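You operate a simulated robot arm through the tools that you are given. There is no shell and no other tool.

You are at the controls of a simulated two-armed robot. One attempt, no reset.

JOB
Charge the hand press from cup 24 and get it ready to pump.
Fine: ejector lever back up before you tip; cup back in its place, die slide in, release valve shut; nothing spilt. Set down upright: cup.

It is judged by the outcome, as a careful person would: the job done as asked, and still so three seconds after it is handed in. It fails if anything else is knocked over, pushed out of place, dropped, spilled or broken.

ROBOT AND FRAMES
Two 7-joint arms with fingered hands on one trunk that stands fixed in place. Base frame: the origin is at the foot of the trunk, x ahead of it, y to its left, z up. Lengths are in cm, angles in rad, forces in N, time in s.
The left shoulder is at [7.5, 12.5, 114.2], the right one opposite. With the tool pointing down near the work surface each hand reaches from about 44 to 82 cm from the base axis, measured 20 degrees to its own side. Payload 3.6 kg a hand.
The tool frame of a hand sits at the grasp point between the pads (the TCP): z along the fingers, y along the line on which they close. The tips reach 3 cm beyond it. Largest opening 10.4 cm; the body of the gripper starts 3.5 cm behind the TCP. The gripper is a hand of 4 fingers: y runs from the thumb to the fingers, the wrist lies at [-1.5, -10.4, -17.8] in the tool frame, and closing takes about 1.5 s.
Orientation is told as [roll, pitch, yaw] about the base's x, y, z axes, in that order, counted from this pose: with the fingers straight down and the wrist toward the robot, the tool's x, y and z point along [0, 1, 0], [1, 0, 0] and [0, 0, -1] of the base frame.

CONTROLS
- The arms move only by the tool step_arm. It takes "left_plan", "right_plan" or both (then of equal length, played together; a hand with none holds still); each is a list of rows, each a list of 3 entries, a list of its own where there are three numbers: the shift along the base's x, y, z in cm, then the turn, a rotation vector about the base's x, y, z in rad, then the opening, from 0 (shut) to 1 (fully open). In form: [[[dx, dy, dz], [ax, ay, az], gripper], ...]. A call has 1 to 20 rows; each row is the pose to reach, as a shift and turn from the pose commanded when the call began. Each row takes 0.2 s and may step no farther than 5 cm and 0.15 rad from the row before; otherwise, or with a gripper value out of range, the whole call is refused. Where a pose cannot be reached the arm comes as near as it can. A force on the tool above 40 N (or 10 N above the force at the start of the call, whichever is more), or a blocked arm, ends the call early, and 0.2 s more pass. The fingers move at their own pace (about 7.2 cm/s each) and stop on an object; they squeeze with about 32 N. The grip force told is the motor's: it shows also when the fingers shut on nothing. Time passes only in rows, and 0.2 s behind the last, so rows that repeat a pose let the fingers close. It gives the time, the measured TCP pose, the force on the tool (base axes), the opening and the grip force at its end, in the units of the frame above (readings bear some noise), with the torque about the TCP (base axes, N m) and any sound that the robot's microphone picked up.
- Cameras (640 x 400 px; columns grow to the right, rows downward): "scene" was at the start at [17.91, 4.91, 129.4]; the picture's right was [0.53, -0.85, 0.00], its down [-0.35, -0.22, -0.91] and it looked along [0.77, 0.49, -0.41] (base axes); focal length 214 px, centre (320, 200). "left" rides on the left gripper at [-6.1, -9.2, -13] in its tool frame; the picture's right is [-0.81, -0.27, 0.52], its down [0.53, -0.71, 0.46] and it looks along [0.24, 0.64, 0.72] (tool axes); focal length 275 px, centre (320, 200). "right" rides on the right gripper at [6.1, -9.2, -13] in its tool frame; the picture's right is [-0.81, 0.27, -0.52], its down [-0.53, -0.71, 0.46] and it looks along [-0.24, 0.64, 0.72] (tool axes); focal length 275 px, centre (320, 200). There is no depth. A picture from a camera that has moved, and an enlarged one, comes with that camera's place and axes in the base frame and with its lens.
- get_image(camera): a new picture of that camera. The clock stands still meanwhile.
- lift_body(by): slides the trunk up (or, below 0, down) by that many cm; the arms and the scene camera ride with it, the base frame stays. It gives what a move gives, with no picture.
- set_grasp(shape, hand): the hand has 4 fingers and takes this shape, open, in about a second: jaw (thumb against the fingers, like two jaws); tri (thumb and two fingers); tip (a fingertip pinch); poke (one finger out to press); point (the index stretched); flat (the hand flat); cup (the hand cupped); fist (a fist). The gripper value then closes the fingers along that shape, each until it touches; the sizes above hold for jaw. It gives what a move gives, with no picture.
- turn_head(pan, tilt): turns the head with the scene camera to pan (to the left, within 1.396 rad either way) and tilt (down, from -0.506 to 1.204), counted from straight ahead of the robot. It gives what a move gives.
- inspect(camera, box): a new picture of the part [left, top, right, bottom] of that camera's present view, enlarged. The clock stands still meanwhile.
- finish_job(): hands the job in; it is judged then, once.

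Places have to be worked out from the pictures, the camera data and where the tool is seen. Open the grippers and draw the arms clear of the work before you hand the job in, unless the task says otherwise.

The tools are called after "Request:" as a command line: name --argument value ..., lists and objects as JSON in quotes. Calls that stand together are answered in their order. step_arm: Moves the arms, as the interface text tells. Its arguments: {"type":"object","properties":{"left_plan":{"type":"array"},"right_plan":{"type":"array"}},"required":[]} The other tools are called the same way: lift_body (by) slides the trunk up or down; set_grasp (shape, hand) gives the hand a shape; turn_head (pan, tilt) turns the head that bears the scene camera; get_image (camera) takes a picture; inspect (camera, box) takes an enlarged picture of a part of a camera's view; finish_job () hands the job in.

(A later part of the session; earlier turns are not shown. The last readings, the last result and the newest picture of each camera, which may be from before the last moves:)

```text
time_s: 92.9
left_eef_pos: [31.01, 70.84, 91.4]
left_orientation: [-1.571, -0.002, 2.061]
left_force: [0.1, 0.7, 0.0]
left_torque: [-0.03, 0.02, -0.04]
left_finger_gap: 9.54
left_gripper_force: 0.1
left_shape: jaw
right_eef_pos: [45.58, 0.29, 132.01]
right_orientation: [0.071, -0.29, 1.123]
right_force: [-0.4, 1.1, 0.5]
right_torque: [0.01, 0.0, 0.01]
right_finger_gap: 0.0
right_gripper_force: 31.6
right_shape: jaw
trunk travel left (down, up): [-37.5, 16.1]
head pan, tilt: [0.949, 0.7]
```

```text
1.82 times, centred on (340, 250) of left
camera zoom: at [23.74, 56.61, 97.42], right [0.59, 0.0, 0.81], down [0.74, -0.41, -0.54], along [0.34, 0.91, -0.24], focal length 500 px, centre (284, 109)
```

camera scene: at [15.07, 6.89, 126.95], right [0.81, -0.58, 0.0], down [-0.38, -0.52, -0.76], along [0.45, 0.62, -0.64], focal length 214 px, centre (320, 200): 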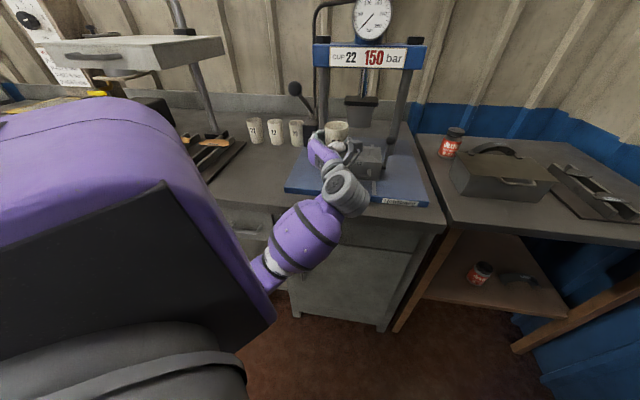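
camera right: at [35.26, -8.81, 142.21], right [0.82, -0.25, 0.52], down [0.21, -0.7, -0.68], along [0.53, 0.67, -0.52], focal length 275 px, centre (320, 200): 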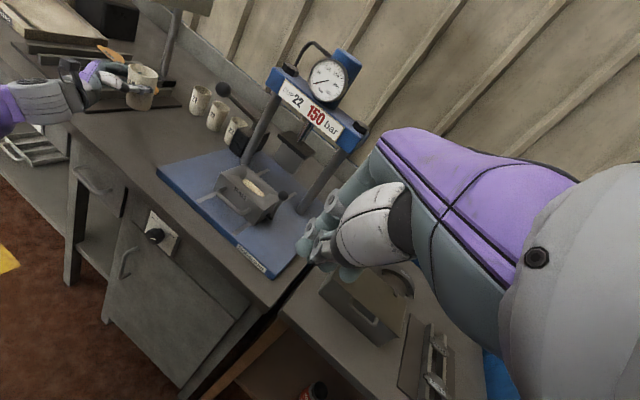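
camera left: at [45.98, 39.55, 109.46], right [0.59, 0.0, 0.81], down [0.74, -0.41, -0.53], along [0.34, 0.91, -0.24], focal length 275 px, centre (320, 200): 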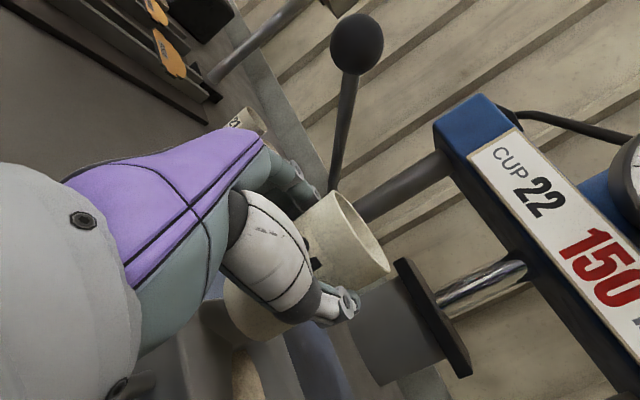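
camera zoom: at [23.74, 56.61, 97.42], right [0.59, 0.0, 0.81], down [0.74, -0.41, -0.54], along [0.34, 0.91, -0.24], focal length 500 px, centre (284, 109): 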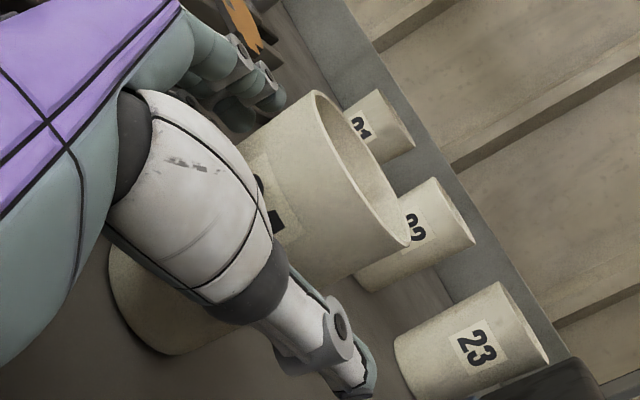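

The cup stands upright within about 3 mm of where it was. I centre the hand slightly around the cup, then withdraw straight back.

Request:
step_arm --left_plan '[[[0.23, -0.44, 0], [0, 0, 0], 0.95], [[0.33, -0.63, 0], [0, 0, 0], 1], [[-0.55, -1.1, 0], [0, 0, 0], 1], [[-1.9, -1.8, 0], [0, 0, 0], 1], [[-3.7, -2.75, 0], [0, 0, 0], 1], [[-5.5, -3.7, 0], [0, 0, 0], 1], [[-7.3, -4.66, 0], [0, 0, 0], 1], [[-9.0, -5.56, 0.2], [0, 0, 0], 1], [[-10.5, -6.36, 0.5], [0, 0, 0], 1]]'

Request:
inspect --camera "right" --box '[50, 60, 190, 160]'

```text
time_s: 94.9
left_eef_pos: [20.59, 64.52, 91.94]
left_orientation: [-1.57, -0.005, 2.059]
left_force: [0.0, 0.8, 0.3]
left_torque: [-0.02, 0.0, -0.03]
left_finger_gap: 10.35
left_gripper_force: 0.1
left_shape: jaw
right_eef_pos: [45.33, 0.19, 132.1]
right_orientation: [0.072, -0.29, 1.122]
right_force: [-0.1, 0.1, 0.4]
right_torque: [0.04, 0.0, -0.01]
right_finger_gap: 0.0
right_gripper_force: 32.4
right_shape: jaw
trunk travel left (down, up): [-37.5, 16.1]
head pan, tilt: [0.949, 0.7]
```

```text
4.00 times, centred on (120, 110) of right
camera zoom: at [35.24, -8.84, 142.22], right [0.82, -0.25, 0.52], down [0.21, -0.7, -0.68], along [0.53, 0.67, -0.52], focal length 1101 px, centre (1120, 560)
```

zoom: 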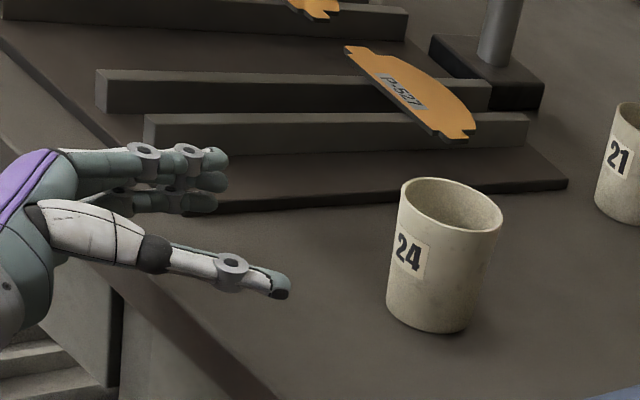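

Cup 24 is back in its place, upright and undisturbed. Next I raise the left hand and swing it, palm down, in front of the die to push the slide in.

Request:
step_arm --left_plan '[[[0, 0, 3], [0, 0, 0], 1], [[0, 0, 6.5], [0, 0, 0], 0.8], [[0, 0, 10], [0, 0, 0], 0.5], [[1, -0.4, 13], [0, 0, 0], 0.2], [[3.5, -1.4, 14], [0, 0, 0], 0], [[6.5, -2.6, 14], [0, 0, 0], 0], [[9.5, -3.7, 14], [0, 0, 0], 0], [[11.4, -4.5, 14], [0, 0, 0], 0]]'

Request:
step_arm --left_plan '[[[1.65, -1.78, 0], [0.1152, 0.0852, 0.0212], 0], [[3.3, -3.56, 0], [0.2303, 0.1704, 0.0424], 0], [[4.95, -5.35, 0], [0.3455, 0.2555, 0.0636], 0], [[6.6, -7.13, 0], [0.4607, 0.3407, 0.0848], 0], [[8.25, -8.91, 0], [0.5758, 0.4259, 0.106], 0], [[9.9, -10.69, 0], [0.691, 0.5111, 0.1272], 0], [[11.55, -12.47, 0], [0.8061, 0.5963, 0.1484], 0], [[13.2, -14.25, 0], [0.9213, 0.6815, 0.1696], 0], [[14.85, -16.04, 0], [1.0365, 0.7666, 0.1908], 0], [[16.5, -17.8, 0], [1.1516, 0.8518, 0.212], 0], [[18.1, -19.6, 0], [1.2668, 0.937, 0.2332], 0]]'

Request:
get_image --camera "right"

Request:
get_image --camera "scene"

```text
time_s: 96.7
left_eef_pos: [32.01, 60.01, 105.93]
left_orientation: [-1.572, -0.003, 2.061]
left_force: [-0.9, 0.8, -0.5]
left_torque: [-0.01, -0.01, 0.02]
left_finger_gap: 0.0
left_gripper_force: 31.9
left_shape: jaw
right_eef_pos: [45.44, 0.37, 132.05]
right_orientation: [0.072, -0.29, 1.121]
right_force: [-0.9, -0.6, 0.1]
right_torque: [-0.01, 0.01, 0.0]
right_finger_gap: 0.0
right_gripper_force: 31.6
right_shape: jaw
trunk travel left (down, up): [-37.5, 16.1]
head pan, tilt: [0.949, 0.7]
```

```text
time_s: 99.1
left_eef_pos: [50.13, 40.39, 106.04]
left_orientation: [1.963, -1.562, -1.174]
left_force: [0.4, 0.5, 1.2]
left_torque: [0.02, -0.01, -0.02]
left_finger_gap: 0.0
left_gripper_force: 32.4
left_shape: jaw
right_eef_pos: [45.54, 0.29, 132.02]
right_orientation: [0.072, -0.293, 1.122]
right_force: [0.9, 0.1, 1.0]
right_torque: [-0.01, -0.01, 0.01]
right_finger_gap: 0.0
right_gripper_force: 32.5
right_shape: jaw
trunk travel left (down, up): [-37.5, 16.1]
head pan, tilt: [0.949, 0.7]
```

```text
taken
camera right: at [35.29, -8.84, 142.2], right [0.82, -0.25, 0.52], down [0.21, -0.7, -0.68], along [0.53, 0.67, -0.52], focal length 275 px, centre (320, 200)
```

right: 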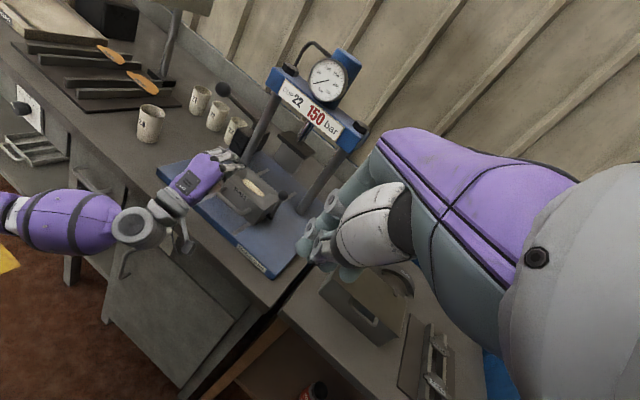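

```text
taken
camera scene: at [15.07, 6.87, 126.95], right [0.81, -0.58, 0.0], down [-0.38, -0.52, -0.76], along [0.45, 0.62, -0.64], focal length 214 px, centre (320, 200)
```

scene: 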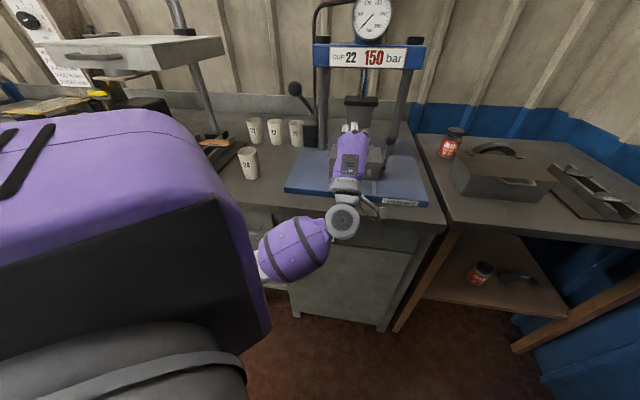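

The hand is in front of the die. For the deep push my wrist must stay above the bench, so I roll the closed hand palm-right before lowering.

Request:
step_arm --left_plan '[[[0, 0, 0], [-0.107, -0.0947, -0.0087], 0], [[0, 0, 0], [-0.214, -0.1893, -0.0174], 0], [[0, 0, 0], [-0.321, -0.284, -0.0262], 0], [[0, 0, 0], [-0.428, -0.3787, -0.0349], 0], [[0, 0, 0], [-0.535, -0.4734, -0.0436], 0], [[0, 0, 0], [-0.6421, -0.568, -0.0523], 0], [[0, 0, 0], [-0.7491, -0.6627, -0.061], 0], [[0, 0, 0], [-0.8561, -0.7574, -0.0697], 0], [[0, 0, 0], [-0.9631, -0.852, -0.0785], 0], [[0, 0, 0], [-1.0701, -0.9467, -0.0872], 0], [[0, 0, 0], [-1.1771, -1.0414, -0.0959], 0]]'

Request:
step_arm --left_plan '[[[-0.7, -0.7, -2], [0, 0, 0], 0], [[-1.2, -1.2, -4], [0, 0, 0], 0], [[-1.2, -1.2, -6], [0, 0, 0], 0], [[-1.2, -1.2, -8], [0, 0, 0], 0], [[-1.2, -1.2, -10], [0, 0, 0], 0], [[-1.2, -1.2, -11.4], [0, 0, 0], 0]]'

Request:
inspect --camera "right" --box '[170, 110, 330, 220]'

Request:
inspect --camera "scene" --box '[290, 100, 430, 210]'

Request:
get_image --camera "left"

```text
time_s: 101.5
left_eef_pos: [50.05, 40.36, 105.92]
left_orientation: [-1.572, -0.002, 2.235]
left_force: [0.3, 0.8, -0.1]
left_torque: [0.06, -0.01, 0.03]
left_finger_gap: 0.0
left_gripper_force: 31.5
left_shape: jaw
right_eef_pos: [45.56, 0.39, 132.07]
right_orientation: [0.07, -0.292, 1.123]
right_force: [-0.3, -0.5, 0.2]
right_torque: [0.01, -0.01, 0.02]
right_finger_gap: 0.0
right_gripper_force: 31.9
right_shape: jaw
trunk travel left (down, up): [-37.5, 16.1]
head pan, tilt: [0.949, 0.7]
```

```text
time_s: 102.9
left_eef_pos: [48.84, 39.15, 94.57]
left_orientation: [-1.57, -0.002, 2.235]
left_force: [-0.8, -0.4, 0.1]
left_torque: [0.01, 0.0, 0.0]
left_finger_gap: 0.0
left_gripper_force: 32.2
left_shape: jaw
right_eef_pos: [45.49, 0.27, 132.17]
right_orientation: [0.071, -0.29, 1.122]
right_force: [0.4, 0.7, 0.2]
right_torque: [-0.01, 0.0, 0.03]
right_finger_gap: 0.01
right_gripper_force: 31.9
right_shape: jaw
trunk travel left (down, up): [-37.5, 16.1]
head pan, tilt: [0.949, 0.7]
```

```text
3.64 times, centred on (250, 165) of right
camera zoom: at [35.26, -8.81, 142.21], right [0.82, -0.25, 0.52], down [0.21, -0.7, -0.68], along [0.53, 0.67, -0.52], focal length 1001 px, centre (574, 327)
```

zoom: 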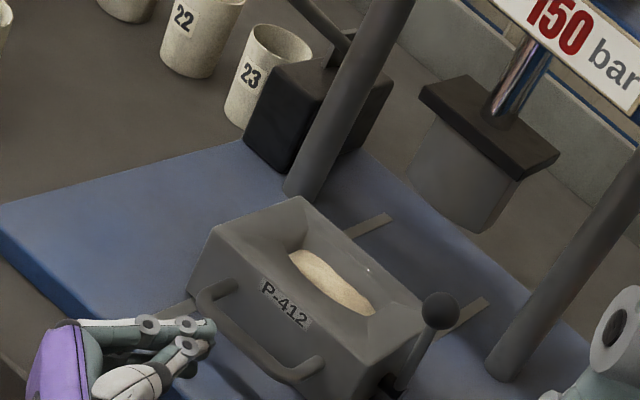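

```text
3.64 times, centred on (360, 155) of scene
camera zoom: at [15.05, 6.89, 126.95], right [0.81, -0.58, 0.0], down [-0.38, -0.52, -0.76], along [0.45, 0.62, -0.64], focal length 780 px, centre (174, 364)
```

zoom: 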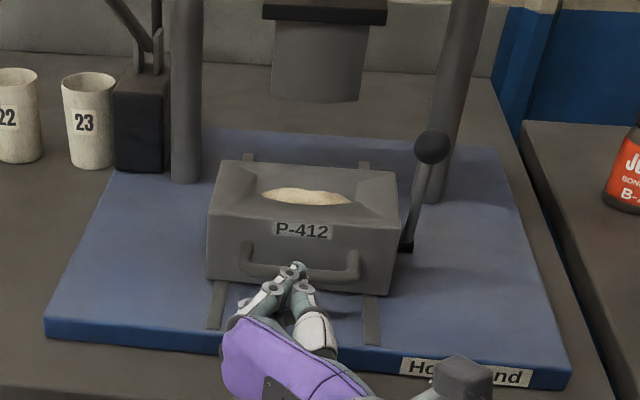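

```text
taken
camera left: at [44.13, 23.86, 100.45], right [0.58, 0.1, 0.81], down [0.8, -0.28, -0.54], along [0.17, 0.95, -0.24], focal length 275 px, centre (320, 200)
```

left: 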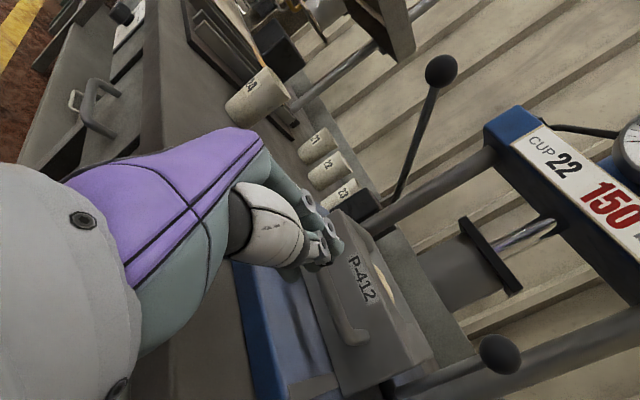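

The closed fingertips are aligned with the die's centre. I push slowly inward along the press axis, watching the force.

Request:
step_arm --left_plan '[[[1.0, 1.0, 0], [0, 0, 0], 0], [[2.2, 2.2, 0], [0, 0, 0], 0], [[3.4, 3.4, 0], [0, 0, 0], 0], [[4.4, 4.4, 0], [0, 0, 0], 0], [[5.0, 5.0, 0], [0, 0, 0], 0], [[5.6, 5.6, 0], [0, 0, 0], 0], [[6.2, 6.2, 0], [0, 0, 0], 0], [[6.8, 6.8, 0], [0, 0, 0], 0]]'

Request:
inspect --camera "right" --box '[170, 110, 330, 220]'

Request:
inspect --camera "scene" --box '[290, 100, 430, 210]'

```text
time_s: 104.7
left_eef_pos: [55.6, 45.95, 94.53]
left_orientation: [-1.57, -0.004, 2.236]
left_force: [-0.6, -1.4, -0.5]
left_torque: [-0.04, 0.02, -0.05]
left_finger_gap: 0.0
left_gripper_force: 31.4
left_shape: jaw
right_eef_pos: [45.53, 0.32, 132.05]
right_orientation: [0.073, -0.292, 1.122]
right_force: [0.8, 0.1, -0.1]
right_torque: [0.01, 0.0, 0.0]
right_finger_gap: 0.0
right_gripper_force: 31.7
right_shape: jaw
trunk travel left (down, up): [-37.5, 16.1]
head pan, tilt: [0.949, 0.7]
```

```text
3.64 times, centred on (250, 165) of right
camera zoom: at [35.27, -8.82, 142.2], right [0.82, -0.25, 0.52], down [0.21, -0.7, -0.68], along [0.53, 0.67, -0.52], focal length 1001 px, centre (574, 327)
```

zoom: 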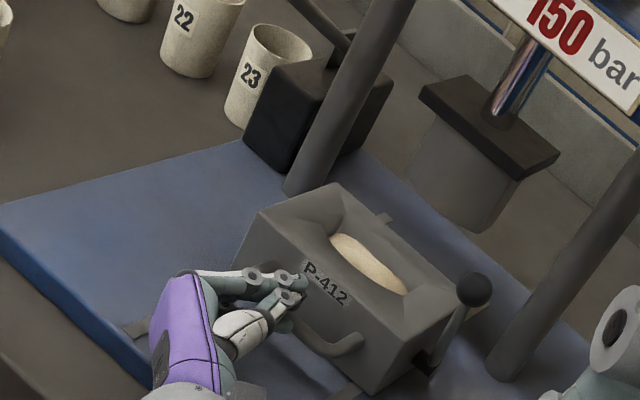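

```text
3.64 times, centred on (360, 155) of scene
camera zoom: at [15.06, 6.88, 126.94], right [0.81, -0.58, 0.0], down [-0.38, -0.52, -0.76], along [0.45, 0.62, -0.64], focal length 780 px, centre (174, 364)
```

zoom: 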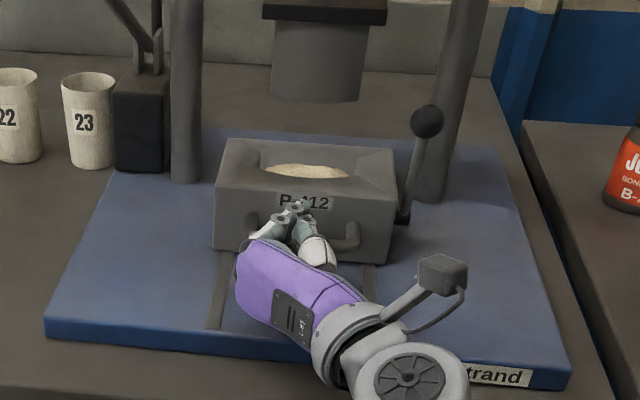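

The slide moves in smoothly with little force. I continue.

Request:
step_arm --left_plan '[[[0.5, 0.5, 0], [0, 0, 0], 0], [[1.1, 1.1, 0], [0, 0, 0], 0], [[1.7, 1.7, 0], [0, 0, 0], 0], [[2.3, 2.3, 0], [0, 0, 0], 0], [[2.9, 2.9, 0], [0, 0, 0], 0], [[3.5, 3.5, 0], [0, 0, 0], 0], [[4.1, 4.1, 0], [0, 0, 0], 0], [[4.7, 4.7, 0], [0, 0, 0], 0], [[5.2, 5.2, 0], [0, 0, 0], 0], [[5.6, 5.6, 0], [0, 0, 0], 0]]'

Request:
inspect --camera "right" --box '[170, 110, 330, 220]'

Request:
inspect --camera "scene" --box '[290, 100, 430, 210]'

```text
time_s: 106.9
left_eef_pos: [61.17, 51.71, 94.52]
left_orientation: [-1.569, -0.004, 2.235]
left_force: [-1.1, -1.6, -0.4]
left_torque: [-0.04, 0.02, -0.05]
left_finger_gap: 0.0
left_gripper_force: 32.0
left_shape: jaw
right_eef_pos: [45.41, 0.24, 131.98]
right_orientation: [0.071, -0.291, 1.123]
right_force: [0.1, 0.3, -0.2]
right_torque: [0.03, -0.02, 0.0]
right_finger_gap: 0.0
right_gripper_force: 32.0
right_shape: jaw
trunk travel left (down, up): [-37.5, 16.1]
head pan, tilt: [0.949, 0.7]
```

```text
3.64 times, centred on (250, 165) of right
camera zoom: at [35.26, -8.82, 142.21], right [0.82, -0.25, 0.52], down [0.21, -0.7, -0.68], along [0.53, 0.67, -0.52], focal length 1001 px, centre (574, 327)
```

zoom: 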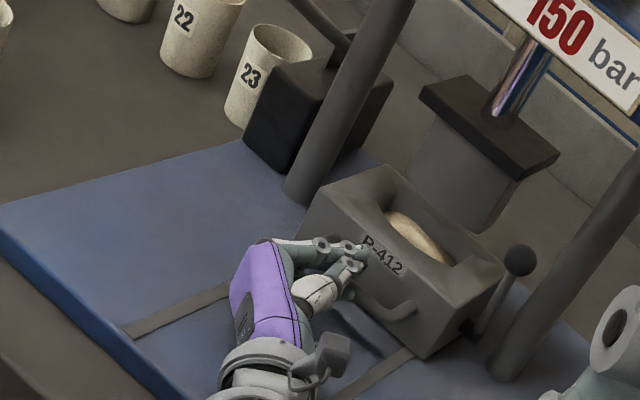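

```text
3.64 times, centred on (360, 155) of scene
camera zoom: at [15.05, 6.88, 126.95], right [0.81, -0.58, 0.0], down [-0.37, -0.52, -0.77], along [0.45, 0.62, -0.64], focal length 780 px, centre (174, 364)
```

zoom: 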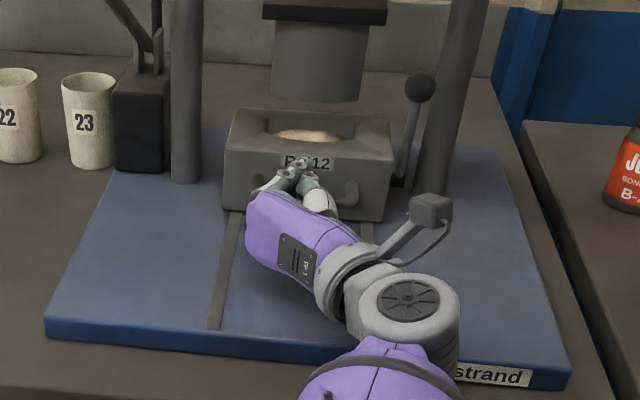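

Under way beneath the ram. I continue in finer steps until the slide meets its stop.

Request:
step_arm --left_plan '[[[0.3, 0.3, 0], [0, 0, 0], 0], [[0.6, 0.6, 0], [0, 0, 0], 0], [[0.9, 0.9, 0], [0, 0, 0], 0], [[1.2, 1.2, 0], [0, 0, 0], 0], [[1.5, 1.5, 0], [0, 0, 0], 0], [[1.8, 1.8, 0], [0, 0, 0], 0], [[2.1, 2.1, 0], [0, 0, 0], 0], [[2.4, 2.4, 0], [0, 0, 0], 0]]'

Request:
inspect --camera "right" --box '[170, 110, 330, 220]'

Request:
inspect --camera "scene" --box '[290, 100, 430, 210]'

```text
time_s: 108.7
left_eef_pos: [63.36, 53.75, 95.06]
left_orientation: [-1.576, -0.005, 2.239]
left_force: [-19.7, -10.2, 14.4]
left_torque: [-0.41, 0.56, 0.01]
left_finger_gap: 0.0
left_gripper_force: 32.1
left_shape: jaw
right_eef_pos: [45.0, 0.16, 132.19]
right_orientation: [0.07, -0.294, 1.124]
right_force: [-0.7, -0.7, -0.1]
right_torque: [0.01, 0.01, 0.01]
right_finger_gap: 0.01
right_gripper_force: 31.8
right_shape: jaw
trunk travel left (down, up): [-37.5, 16.1]
head pan, tilt: [0.949, 0.7]
```

```text
3.64 times, centred on (250, 165) of right
camera zoom: at [34.87, -9.08, 142.31], right [0.82, -0.25, 0.52], down [0.22, -0.7, -0.68], along [0.53, 0.67, -0.52], focal length 1001 px, centre (574, 327)
```

zoom: 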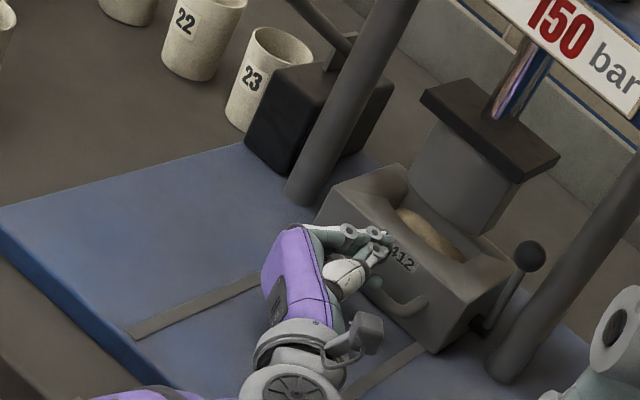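

```text
3.64 times, centred on (360, 155) of scene
camera zoom: at [14.7, 6.66, 127.01], right [0.81, -0.58, 0.0], down [-0.37, -0.52, -0.77], along [0.45, 0.62, -0.64], focal length 780 px, centre (174, 364)
```

zoom: 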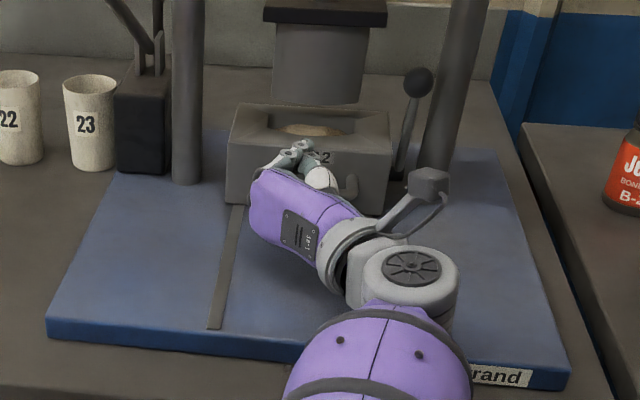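

Resistance has risen to about 22 N, so the slide may have met its stop. I look closely at the die relative to the ram before pushing any more.

Request:
inspect --camera "right" --box '[230, 120, 320, 200]'

Request:
get_image --camera "left"

Request:
inspect --camera "scene" --box '[320, 90, 400, 160]'

```text
5.00 times, centred on (275, 160) of right
camera zoom: at [34.87, -9.08, 142.31], right [0.82, -0.25, 0.52], down [0.22, -0.7, -0.68], along [0.53, 0.67, -0.52], focal length 1376 px, centre (545, 400)
```

zoom: 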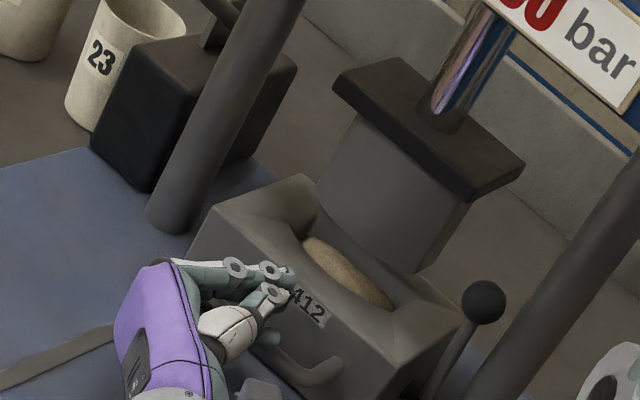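

```text
taken
camera left: at [58.64, 38.52, 100.95], right [0.57, 0.1, 0.81], down [0.8, -0.27, -0.53], along [0.17, 0.96, -0.24], focal length 275 px, centre (320, 200)
```

left: 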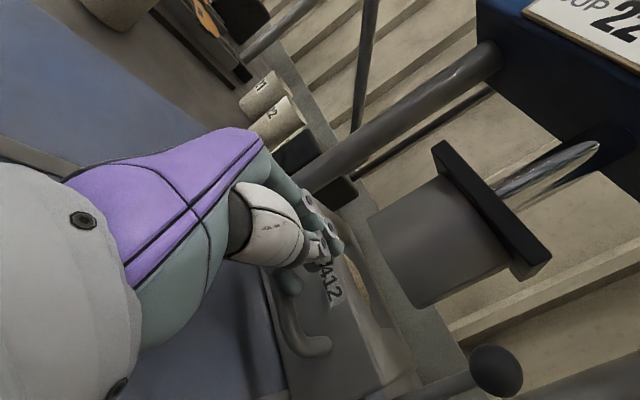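

```text
5.71 times, centred on (360, 125) of scene
camera zoom: at [14.7, 6.66, 127.01], right [0.81, -0.58, 0.0], down [-0.37, -0.52, -0.77], along [0.45, 0.62, -0.64], focal length 1226 px, centre (91, 629)
```

zoom: 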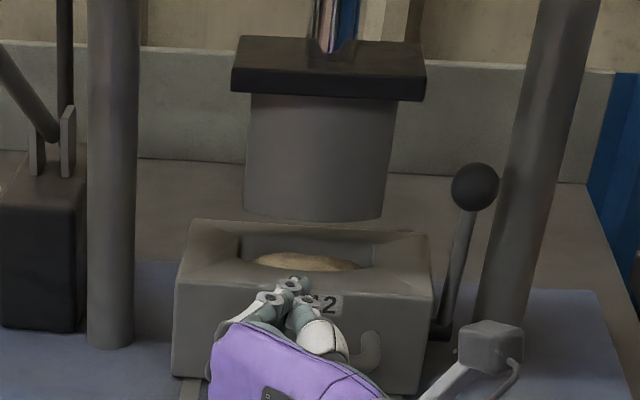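

The cavity now sits essentially under the ram (within 0.5–1 cm by both views), consistent with the end stop. To be sure, I back off 1.5 cm and push once more gently at the same height.

Request:
step_arm --left_plan '[[[-0.5, -0.5, -0.2], [0, 0, 0], 0], [[-1.1, -1.1, -0.4], [0, 0, 0], 0], [[-1.1, -1.1, -0.4], [0, 0, 0], 0]]'

Request:
inspect --camera "right" --box '[230, 120, 320, 200]'

Request:
inspect --camera "scene" --box '[320, 90, 400, 160]'

```text
time_s: 109.5
left_eef_pos: [62.48, 52.7, 93.88]
left_orientation: [-1.565, -0.004, 2.236]
left_force: [-2.4, -2.2, -0.8]
left_torque: [-0.08, 0.07, 0.01]
left_finger_gap: 0.01
left_gripper_force: 32.0
left_shape: jaw
right_eef_pos: [45.41, 0.32, 132.14]
right_orientation: [0.072, -0.292, 1.123]
right_force: [0.0, 0.0, 0.3]
right_torque: [-0.02, -0.01, 0.03]
right_finger_gap: 0.0
right_gripper_force: 32.0
right_shape: jaw
trunk travel left (down, up): [-37.5, 16.1]
head pan, tilt: [0.949, 0.7]
```

```text
5.00 times, centred on (275, 160) of right
camera zoom: at [35.24, -8.84, 142.2], right [0.82, -0.25, 0.52], down [0.21, -0.7, -0.68], along [0.53, 0.67, -0.52], focal length 1376 px, centre (545, 400)
```

zoom: 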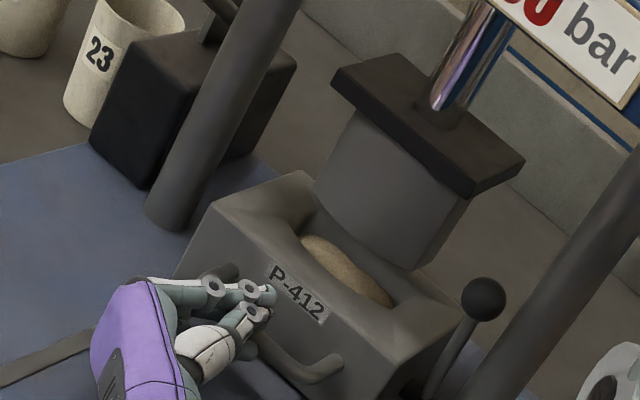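

```text
5.71 times, centred on (360, 125) of scene
camera zoom: at [15.03, 6.86, 126.94], right [0.81, -0.58, 0.0], down [-0.37, -0.52, -0.77], along [0.45, 0.62, -0.64], focal length 1226 px, centre (91, 629)
```

zoom: 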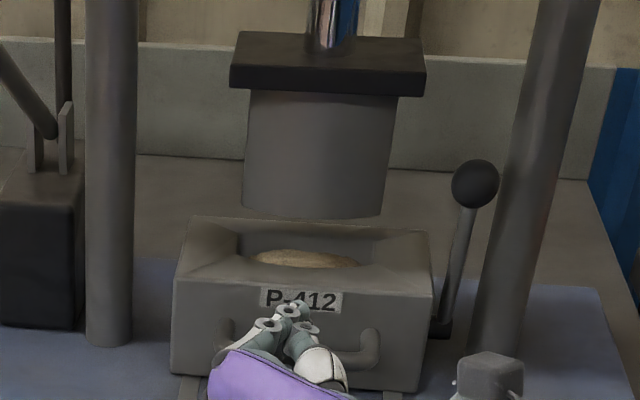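

Request:
step_arm --left_plan '[[[0.4, 0.4, 0], [0, 0, 0], 0], [[0.8, 0.8, 0], [0, 0, 0], 0], [[1.1, 1.1, 0], [0, 0, 0], 0], [[1.3, 1.3, 0], [0, 0, 0], 0], [[1.5, 1.5, 0], [0, 0, 0], 0], [[1.65, 1.65, 0], [0, 0, 0], 0]]'

Request:
inspect --camera "right" --box '[230, 120, 320, 200]'

Request:
inspect --camera "scene" --box '[320, 90, 400, 160]'

```text
time_s: 110.4
left_eef_pos: [63.06, 53.95, 94.12]
left_orientation: [-1.568, -0.006, 2.247]
left_force: [-24.0, -16.6, 3.7]
left_torque: [-0.45, 0.57, -0.28]
left_finger_gap: 0.01
left_gripper_force: 32.3
left_shape: jaw
right_eef_pos: [45.22, 0.1, 132.15]
right_orientation: [0.072, -0.292, 1.124]
right_force: [-0.1, 0.6, -0.2]
right_torque: [0.01, 0.0, -0.01]
right_finger_gap: 0.01
right_gripper_force: 32.1
right_shape: jaw
trunk travel left (down, up): [-37.5, 16.1]
head pan, tilt: [0.949, 0.7]
stopped in row 4 (left hand): the force on the tool passed its limit at 43 N (the readings are from after the stop); the commanded pose is now the measured one
```

```text
5.00 times, centred on (275, 160) of right
camera zoom: at [34.95, -9.11, 142.29], right [0.82, -0.25, 0.52], down [0.22, -0.7, -0.68], along [0.53, 0.67, -0.52], focal length 1376 px, centre (545, 400)
```

zoom: 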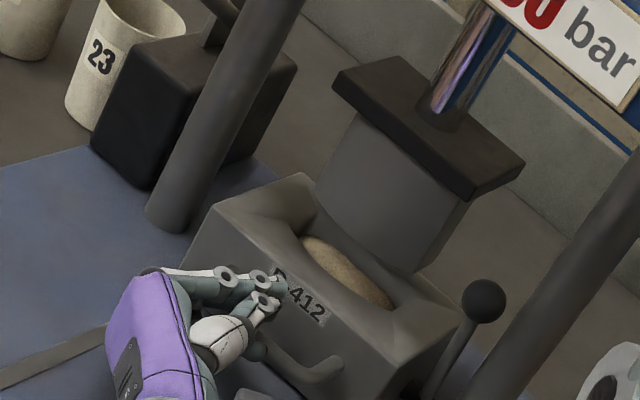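

```text
5.71 times, centred on (360, 125) of scene
camera zoom: at [14.78, 6.63, 127.01], right [0.81, -0.58, 0.0], down [-0.37, -0.52, -0.77], along [0.45, 0.62, -0.64], focal length 1226 px, centre (91, 629)
```

zoom: 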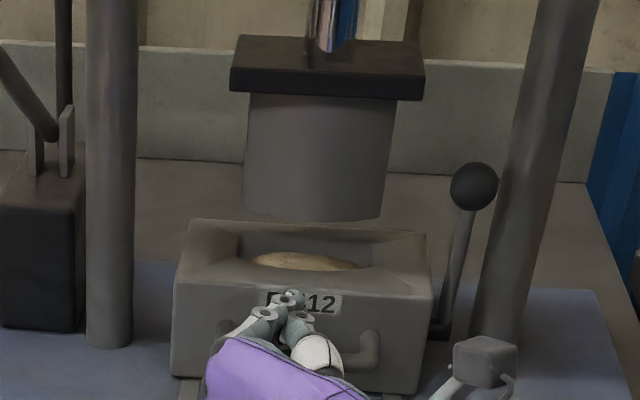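

The force hit 43 N with no further motion and the press didn't move, so the slide is fully in at its stop. The lever is still up. I back the hand out and then examine the release valve.

Request:
step_arm --left_plan '[[[-1.0, -1.0, 0], [0, 0, 0], 0], [[-3.0, -3.0, 0], [0, 0, 0], 0], [[-5.5, -5.5, 0], [0, 0, 0], 0], [[-8.0, -8.0, 0], [0, 0, 0], 0], [[-10.5, -10.5, 0], [0, 0, 0], 0], [[-13.0, -13.0, 0], [0, 0, 0], 0], [[-15.0, -15.0, 1], [0, 0, 0], 0], [[-16.5, -16.5, 3], [0, 0, 0], 0]]'

Request:
get_image --camera "right"

Request:
inspect --camera "right" --box '[110, 190, 230, 280]'

Request:
inspect --camera "scene" --box '[270, 200, 370, 270]'

```text
time_s: 112.2
left_eef_pos: [47.07, 37.38, 96.91]
left_orientation: [-1.562, -0.001, 2.241]
left_force: [-0.2, -0.4, 0.7]
left_torque: [0.02, 0.02, 0.01]
left_finger_gap: 0.0
left_gripper_force: 31.5
left_shape: jaw
right_eef_pos: [45.35, 0.15, 131.94]
right_orientation: [0.07, -0.293, 1.123]
right_force: [0.5, 0.1, 1.0]
right_torque: [-0.01, -0.02, -0.03]
right_finger_gap: 0.0
right_gripper_force: 32.1
right_shape: jaw
trunk travel left (down, up): [-37.5, 16.1]
head pan, tilt: [0.949, 0.7]
```

```text
taken
camera right: at [35.23, -8.83, 142.22], right [0.82, -0.25, 0.52], down [0.21, -0.7, -0.68], along [0.53, 0.67, -0.52], focal length 275 px, centre (320, 200)
```

right: 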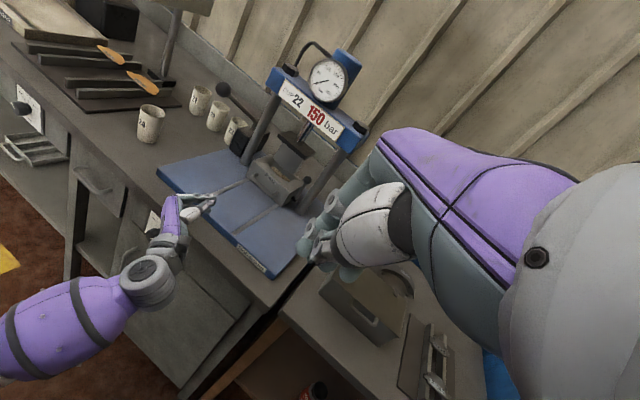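

```text
4.44 times, centred on (170, 235) of right
camera zoom: at [35.23, -8.83, 142.22], right [0.82, -0.25, 0.52], down [0.21, -0.7, -0.68], along [0.53, 0.67, -0.52], focal length 1224 px, centre (987, 44)
```

zoom: 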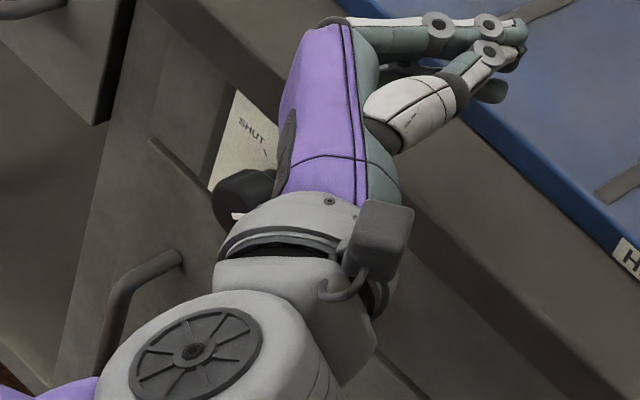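

```text
5.71 times, centred on (320, 235) of scene
camera zoom: at [15.03, 6.87, 126.95], right [0.81, -0.58, 0.0], down [-0.37, -0.52, -0.77], along [0.45, 0.62, -0.64], focal length 1226 px, centre (320, 0)
```

zoom: 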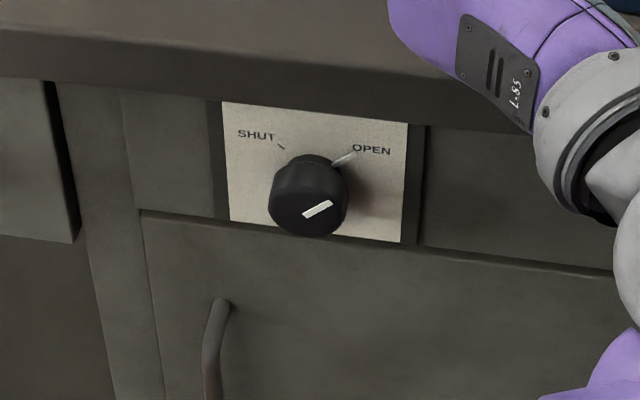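

The valve pointer is at OPEN (about 40° above right) and the SHUT tick is at about 140°, so I need roughly 100° counter-clockwise. I bring the left hand in front of the knob (near [39.7, 42.35, 76.2]), fingers pointing straight at the panel and rolled 45° for the turn.

Request:
step_arm --left_plan '[[[-3, 0, 0], [0.0981, 0.0868, 0.0193], 0.3], [[-6, -0.2, -1], [0.1962, 0.1736, 0.0385], 0.6], [[-9, -0.4, -3.5], [0.2943, 0.2604, 0.0578], 0.6], [[-11.5, -0.5, -6.5], [0.3924, 0.3472, 0.0771], 0.6], [[-13, -0.7, -9.5], [0.4905, 0.434, 0.0963], 0.6], [[-13, -0.7, -12.5], [0.5886, 0.5208, 0.1156], 0.6], [[-13, -0.7, -15.5], [0.5886, 0.5208, 0.1156], 0.6], [[-13, -0.7, -18], [0.5886, 0.5208, 0.1156], 0.6], [[-13, -0.7, -20], [0.5886, 0.5208, 0.1156], 0.6], [[-13, -0.7, -20.7], [0.5886, 0.5208, 0.1156], 0.6]]'

Request:
get_image --camera "right"

Request:
get_image --camera "scene"

Request:
get_image --camera "left"

```text
time_s: 113.0
left_eef_pos: [42.47, 37.41, 101.42]
left_orientation: [-1.724, -0.214, 2.347]
left_force: [0.9, -0.3, 0.0]
left_torque: [0.02, -0.03, -0.04]
left_finger_gap: 6.23
left_gripper_force: 0.1
left_shape: jaw
right_eef_pos: [45.31, 0.29, 132.11]
right_orientation: [0.071, -0.289, 1.121]
right_force: [0.4, -0.1, 0.1]
right_torque: [0.02, 0.0, 0.02]
right_finger_gap: 0.0
right_gripper_force: 32.1
right_shape: jaw
trunk travel left (down, up): [-37.5, 16.1]
head pan, tilt: [0.949, 0.7]
stopped in row 3 (left hand): the arm was blocked; the commanded pose is now the measured one
```

```text
taken
camera right: at [35.22, -8.8, 142.22], right [0.82, -0.25, 0.52], down [0.21, -0.7, -0.68], along [0.53, 0.67, -0.52], focal length 275 px, centre (320, 200)
```

right: 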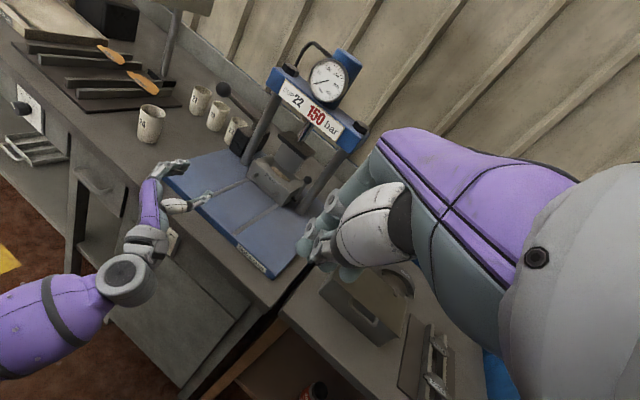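

```text
taken
camera scene: at [15.02, 6.9, 126.95], right [0.81, -0.58, 0.0], down [-0.37, -0.52, -0.76], along [0.45, 0.62, -0.64], focal length 214 px, centre (320, 200)
```

scene: 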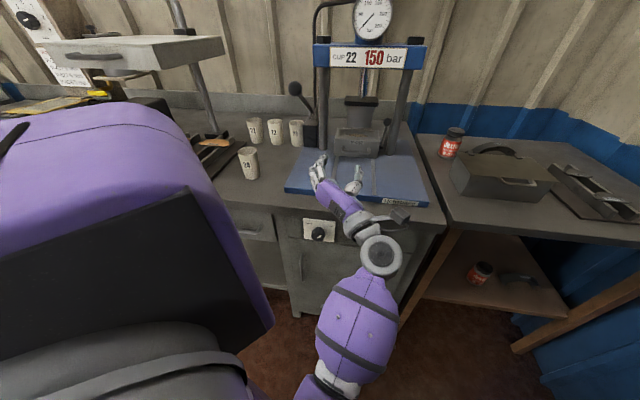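

```text
taken
camera left: at [39.22, 20.73, 103.3], right [0.6, -0.05, 0.8], down [0.8, -0.06, -0.6], along [0.08, 1.0, 0.01], focal length 275 px, centre (320, 200)
```

left: 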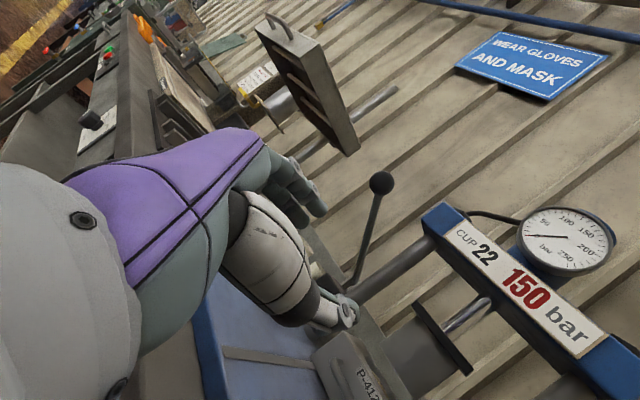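

The arm folded against its inner limit too close to the body; nothing was touched. I go down first, close in front of the bench where there is room, and finish the roll lower down.

Request:
step_arm --left_plan '[[[-0.3, -0.6, -2.5], [0, 0, 0], 0.6], [[-0.8, -1.2, -5], [0, 0, 0], 0.6], [[-1.5, -1.6, -8], [0, 0, 0], 0.6], [[-1.8, -1.7, -11], [0, 0, 0], 0.6], [[-2.2, -1.7, -14], [0.0618, 0.0996, 0.0165], 0.6], [[-3.0, -1.5, -17], [0.1235, 0.1992, 0.033], 0.6], [[-4.2, -1.3, -19.5], [0.1853, 0.2987, 0.0495], 0.6], [[-5.6, -1.1, -22], [0.247, 0.3983, 0.066], 0.6], [[-7.0, -0.9, -24], [0.3088, 0.4979, 0.0825], 0.6], [[-8.44, -0.73, -25.2], [0.3088, 0.4979, 0.0825], 0.6]]'

Request:
get_image --camera "right"

Request:
get_image --camera "scene"

Request:
get_image --camera "left"

```text
time_s: 114.0
left_eef_pos: [43.69, 35.83, 95.26]
left_orientation: [-1.824, -0.125, 2.365]
left_force: [0.7, 0.2, -1.1]
left_torque: [-0.01, 0.01, -0.03]
left_finger_gap: 6.22
left_gripper_force: 0.0
left_shape: jaw
right_eef_pos: [45.39, 0.28, 132.1]
right_orientation: [0.072, -0.291, 1.122]
right_force: [-0.4, -0.6, 0.0]
right_torque: [-0.02, -0.02, -0.01]
right_finger_gap: 0.0
right_gripper_force: 31.5
right_shape: jaw
trunk travel left (down, up): [-37.5, 16.1]
head pan, tilt: [0.949, 0.7]
stopped in row 5 (left hand): the arm was blocked; the commanded pose is now the measured one
```

```text
taken
camera right: at [35.26, -8.82, 142.21], right [0.82, -0.25, 0.52], down [0.21, -0.7, -0.68], along [0.53, 0.67, -0.52], focal length 275 px, centre (320, 200)
```

right: 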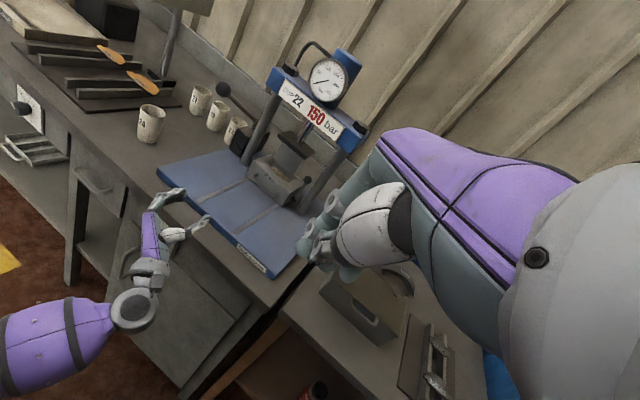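

```text
taken
camera scene: at [15.06, 6.89, 126.95], right [0.81, -0.58, 0.0], down [-0.38, -0.52, -0.76], along [0.45, 0.62, -0.64], focal length 214 px, centre (320, 200)
```

scene: 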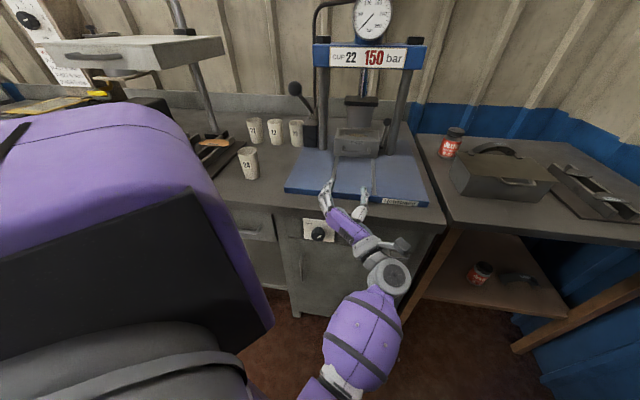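

```text
taken
camera left: at [40.27, 19.09, 96.58], right [0.49, -0.06, 0.87], down [0.87, -0.05, -0.49], along [0.07, 1.0, 0.03], focal length 275 px, centre (320, 200)
```

left: 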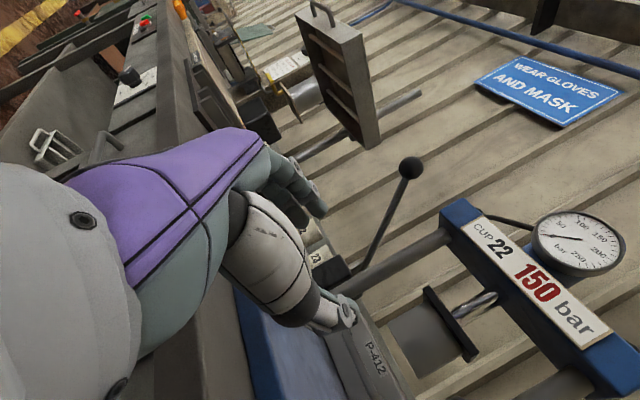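

The arm folds against its limit because the wrist comes too near my shoulder. I move the hand outward again first, with the fingers pointing more to the left, which keeps the wrist farther out.

Request:
step_arm --left_plan '[[[1.2, 0.2, 1.0], [-0.05, 0.012, 0.033], 0.5], [[2.4, 0.4, 2.0], [-0.12, 0.029, 0.079], 0.5], [[3.3, 0.6, 2.7], [-0.2, 0.048, 0.131], 0.5], [[3.8, 0.7, 2.7], [-0.2743, 0.0661, 0.1799], 0.5], [[3.8, 0.7, 2.7], [-0.2743, 0.0661, 0.1799], 0.5]]'

Request:
get_image --camera "scene"

```text
time_s: 115.2
left_eef_pos: [47.42, 36.42, 97.91]
left_orientation: [-1.566, -0.001, 2.533]
left_force: [-0.1, -0.8, -0.2]
left_torque: [0.01, -0.01, 0.0]
left_finger_gap: 5.22
left_gripper_force: 0.1
left_shape: jaw
right_eef_pos: [45.42, 0.32, 132.08]
right_orientation: [0.073, -0.292, 1.122]
right_force: [0.8, 0.3, 0.7]
right_torque: [0.02, 0.0, -0.03]
right_finger_gap: 0.0
right_gripper_force: 31.4
right_shape: jaw
trunk travel left (down, up): [-37.5, 16.1]
head pan, tilt: [0.949, 0.7]
```

```text
taken
camera scene: at [15.05, 6.89, 126.95], right [0.81, -0.58, 0.0], down [-0.37, -0.52, -0.76], along [0.45, 0.62, -0.64], focal length 214 px, centre (320, 200)
```

scene: 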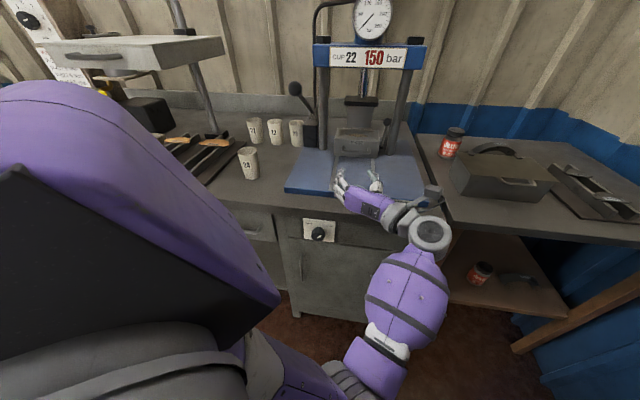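

The arm recovered cleanly. From here I descend along a path in front of the bench, keeping the wrist well out.

Request:
step_arm --left_plan '[[[-1.5, -0.8, -1.5], [0, 0, 0], 0.5], [[-3.0, -1.6, -3], [0, 0, 0], 0.5], [[-4.5, -2.4, -5], [0, 0, 0], 0.5], [[-5.7, -3.2, -7], [0, 0, 0], 0.5], [[-5.7, -3.2, -9], [0, 0, 0], 0.5], [[-5.7, -3.2, -11], [0, 0, 0], 0.5], [[-5.7, -3.2, -13], [0, 0, 0], 0.5]]'

Request:
get_image --camera "scene"

Request:
get_image --camera "right"

```text
time_s: 116.8
left_eef_pos: [41.64, 33.45, 84.79]
left_orientation: [-1.574, -0.004, 2.531]
left_force: [0.5, 0.9, -0.4]
left_torque: [-0.01, 0.03, 0.01]
left_finger_gap: 5.27
left_gripper_force: 0.0
left_shape: jaw
right_eef_pos: [45.53, 0.3, 132.09]
right_orientation: [0.07, -0.29, 1.122]
right_force: [-0.1, 0.5, -0.1]
right_torque: [0.0, -0.02, 0.02]
right_finger_gap: 0.02
right_gripper_force: 32.0
right_shape: jaw
trunk travel left (down, up): [-37.5, 16.1]
head pan, tilt: [0.949, 0.7]
```

```text
taken
camera scene: at [15.06, 6.89, 126.95], right [0.81, -0.58, 0.0], down [-0.38, -0.52, -0.76], along [0.45, 0.62, -0.64], focal length 214 px, centre (320, 200)
```

scene: 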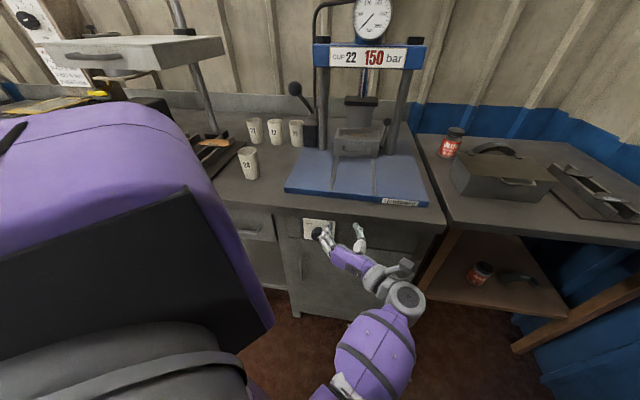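

```text
taken
camera right: at [35.27, -8.81, 142.21], right [0.82, -0.25, 0.52], down [0.21, -0.7, -0.68], along [0.53, 0.67, -0.52], focal length 275 px, centre (320, 200)
```

right: 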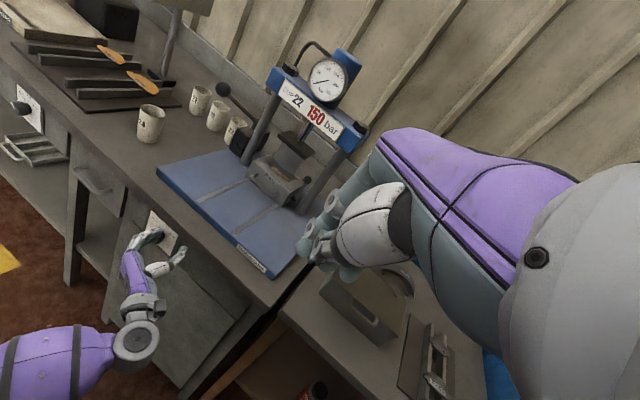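

Good, that path works. I continue down to knob height, rolling the hand 45° and sliding left to sit in front of the knob.

Request:
step_arm --left_plan '[[[-0.5, 0.2, -2], [0.0797, 0.1039, -0.0138], 0.6], [[-1.2, 0.6, -4], [0.1594, 0.2077, -0.0276], 0.6], [[-2.2, 1.2, -6], [0.2391, 0.3116, -0.0414], 0.6], [[-3.4, 2.0, -7.5], [0.3188, 0.4155, -0.0551], 0.6], [[-4.6, 2.9, -8.4], [0.3985, 0.5193, -0.0689], 0.6], [[-5.8, 3.7, -8.6], [0.4782, 0.6232, -0.0827], 0.6], [[-6.64, 4.25, -8.6], [0.4782, 0.6232, -0.0827], 0.6]]'

Request:
get_image --camera "scene"

Request:
inspect --camera "right" --box '[90, 190, 230, 290]'

Request:
get_image --camera "left"

```text
time_s: 118.4
left_eef_pos: [35.19, 37.54, 76.29]
left_orientation: [-1.573, -0.783, 2.446]
left_force: [0.5, -0.5, -0.3]
left_torque: [0.0, 0.02, 0.0]
left_finger_gap: 6.18
left_gripper_force: 0.1
left_shape: jaw
right_eef_pos: [45.45, 0.34, 131.96]
right_orientation: [0.072, -0.289, 1.123]
right_force: [-0.1, -0.8, -0.2]
right_torque: [0.02, -0.01, -0.05]
right_finger_gap: 0.0
right_gripper_force: 31.7
right_shape: jaw
trunk travel left (down, up): [-37.5, 16.1]
head pan, tilt: [0.949, 0.7]
```

```text
taken
camera scene: at [15.07, 6.88, 126.95], right [0.81, -0.58, 0.0], down [-0.38, -0.52, -0.76], along [0.45, 0.62, -0.64], focal length 214 px, centre (320, 200)
```

scene: 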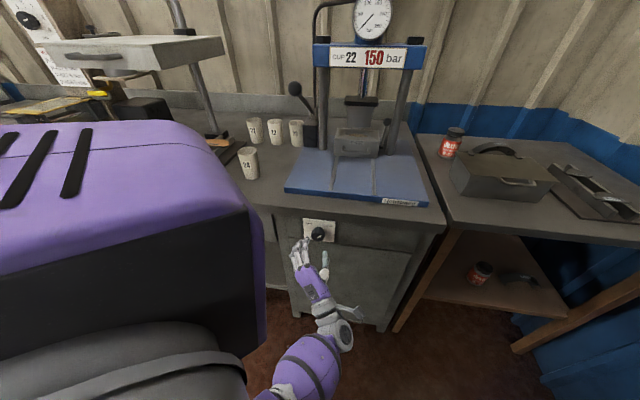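

```text
4.00 times, centred on (160, 240) of right
camera zoom: at [35.28, -8.82, 142.21], right [0.82, -0.25, 0.52], down [0.21, -0.7, -0.68], along [0.53, 0.67, -0.52], focal length 1101 px, centre (960, 40)
```

zoom: 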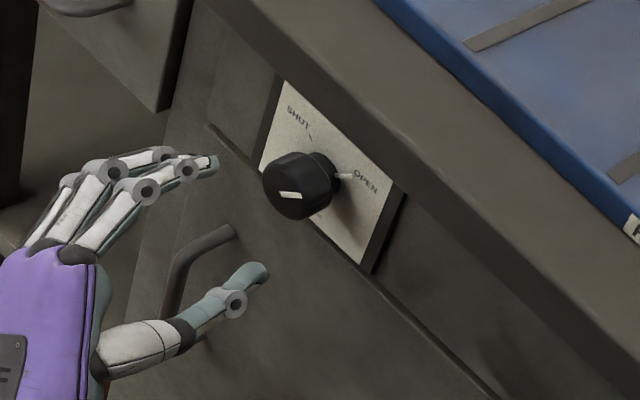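

```text
taken
camera left: at [35.11, 20.57, 74.06], right [0.92, -0.09, 0.38], down [0.39, 0.27, -0.88], along [-0.02, 0.96, 0.28], focal length 275 px, centre (320, 200)
```

left: 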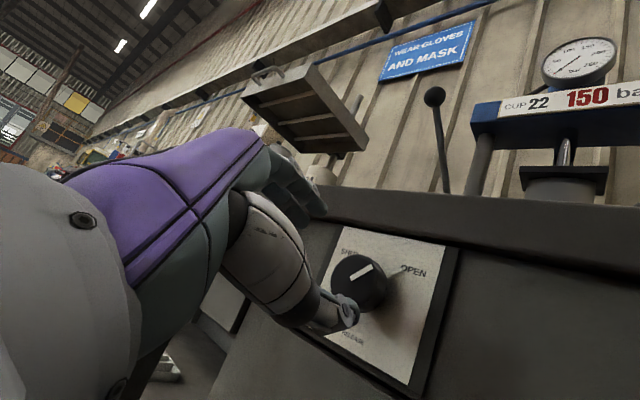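

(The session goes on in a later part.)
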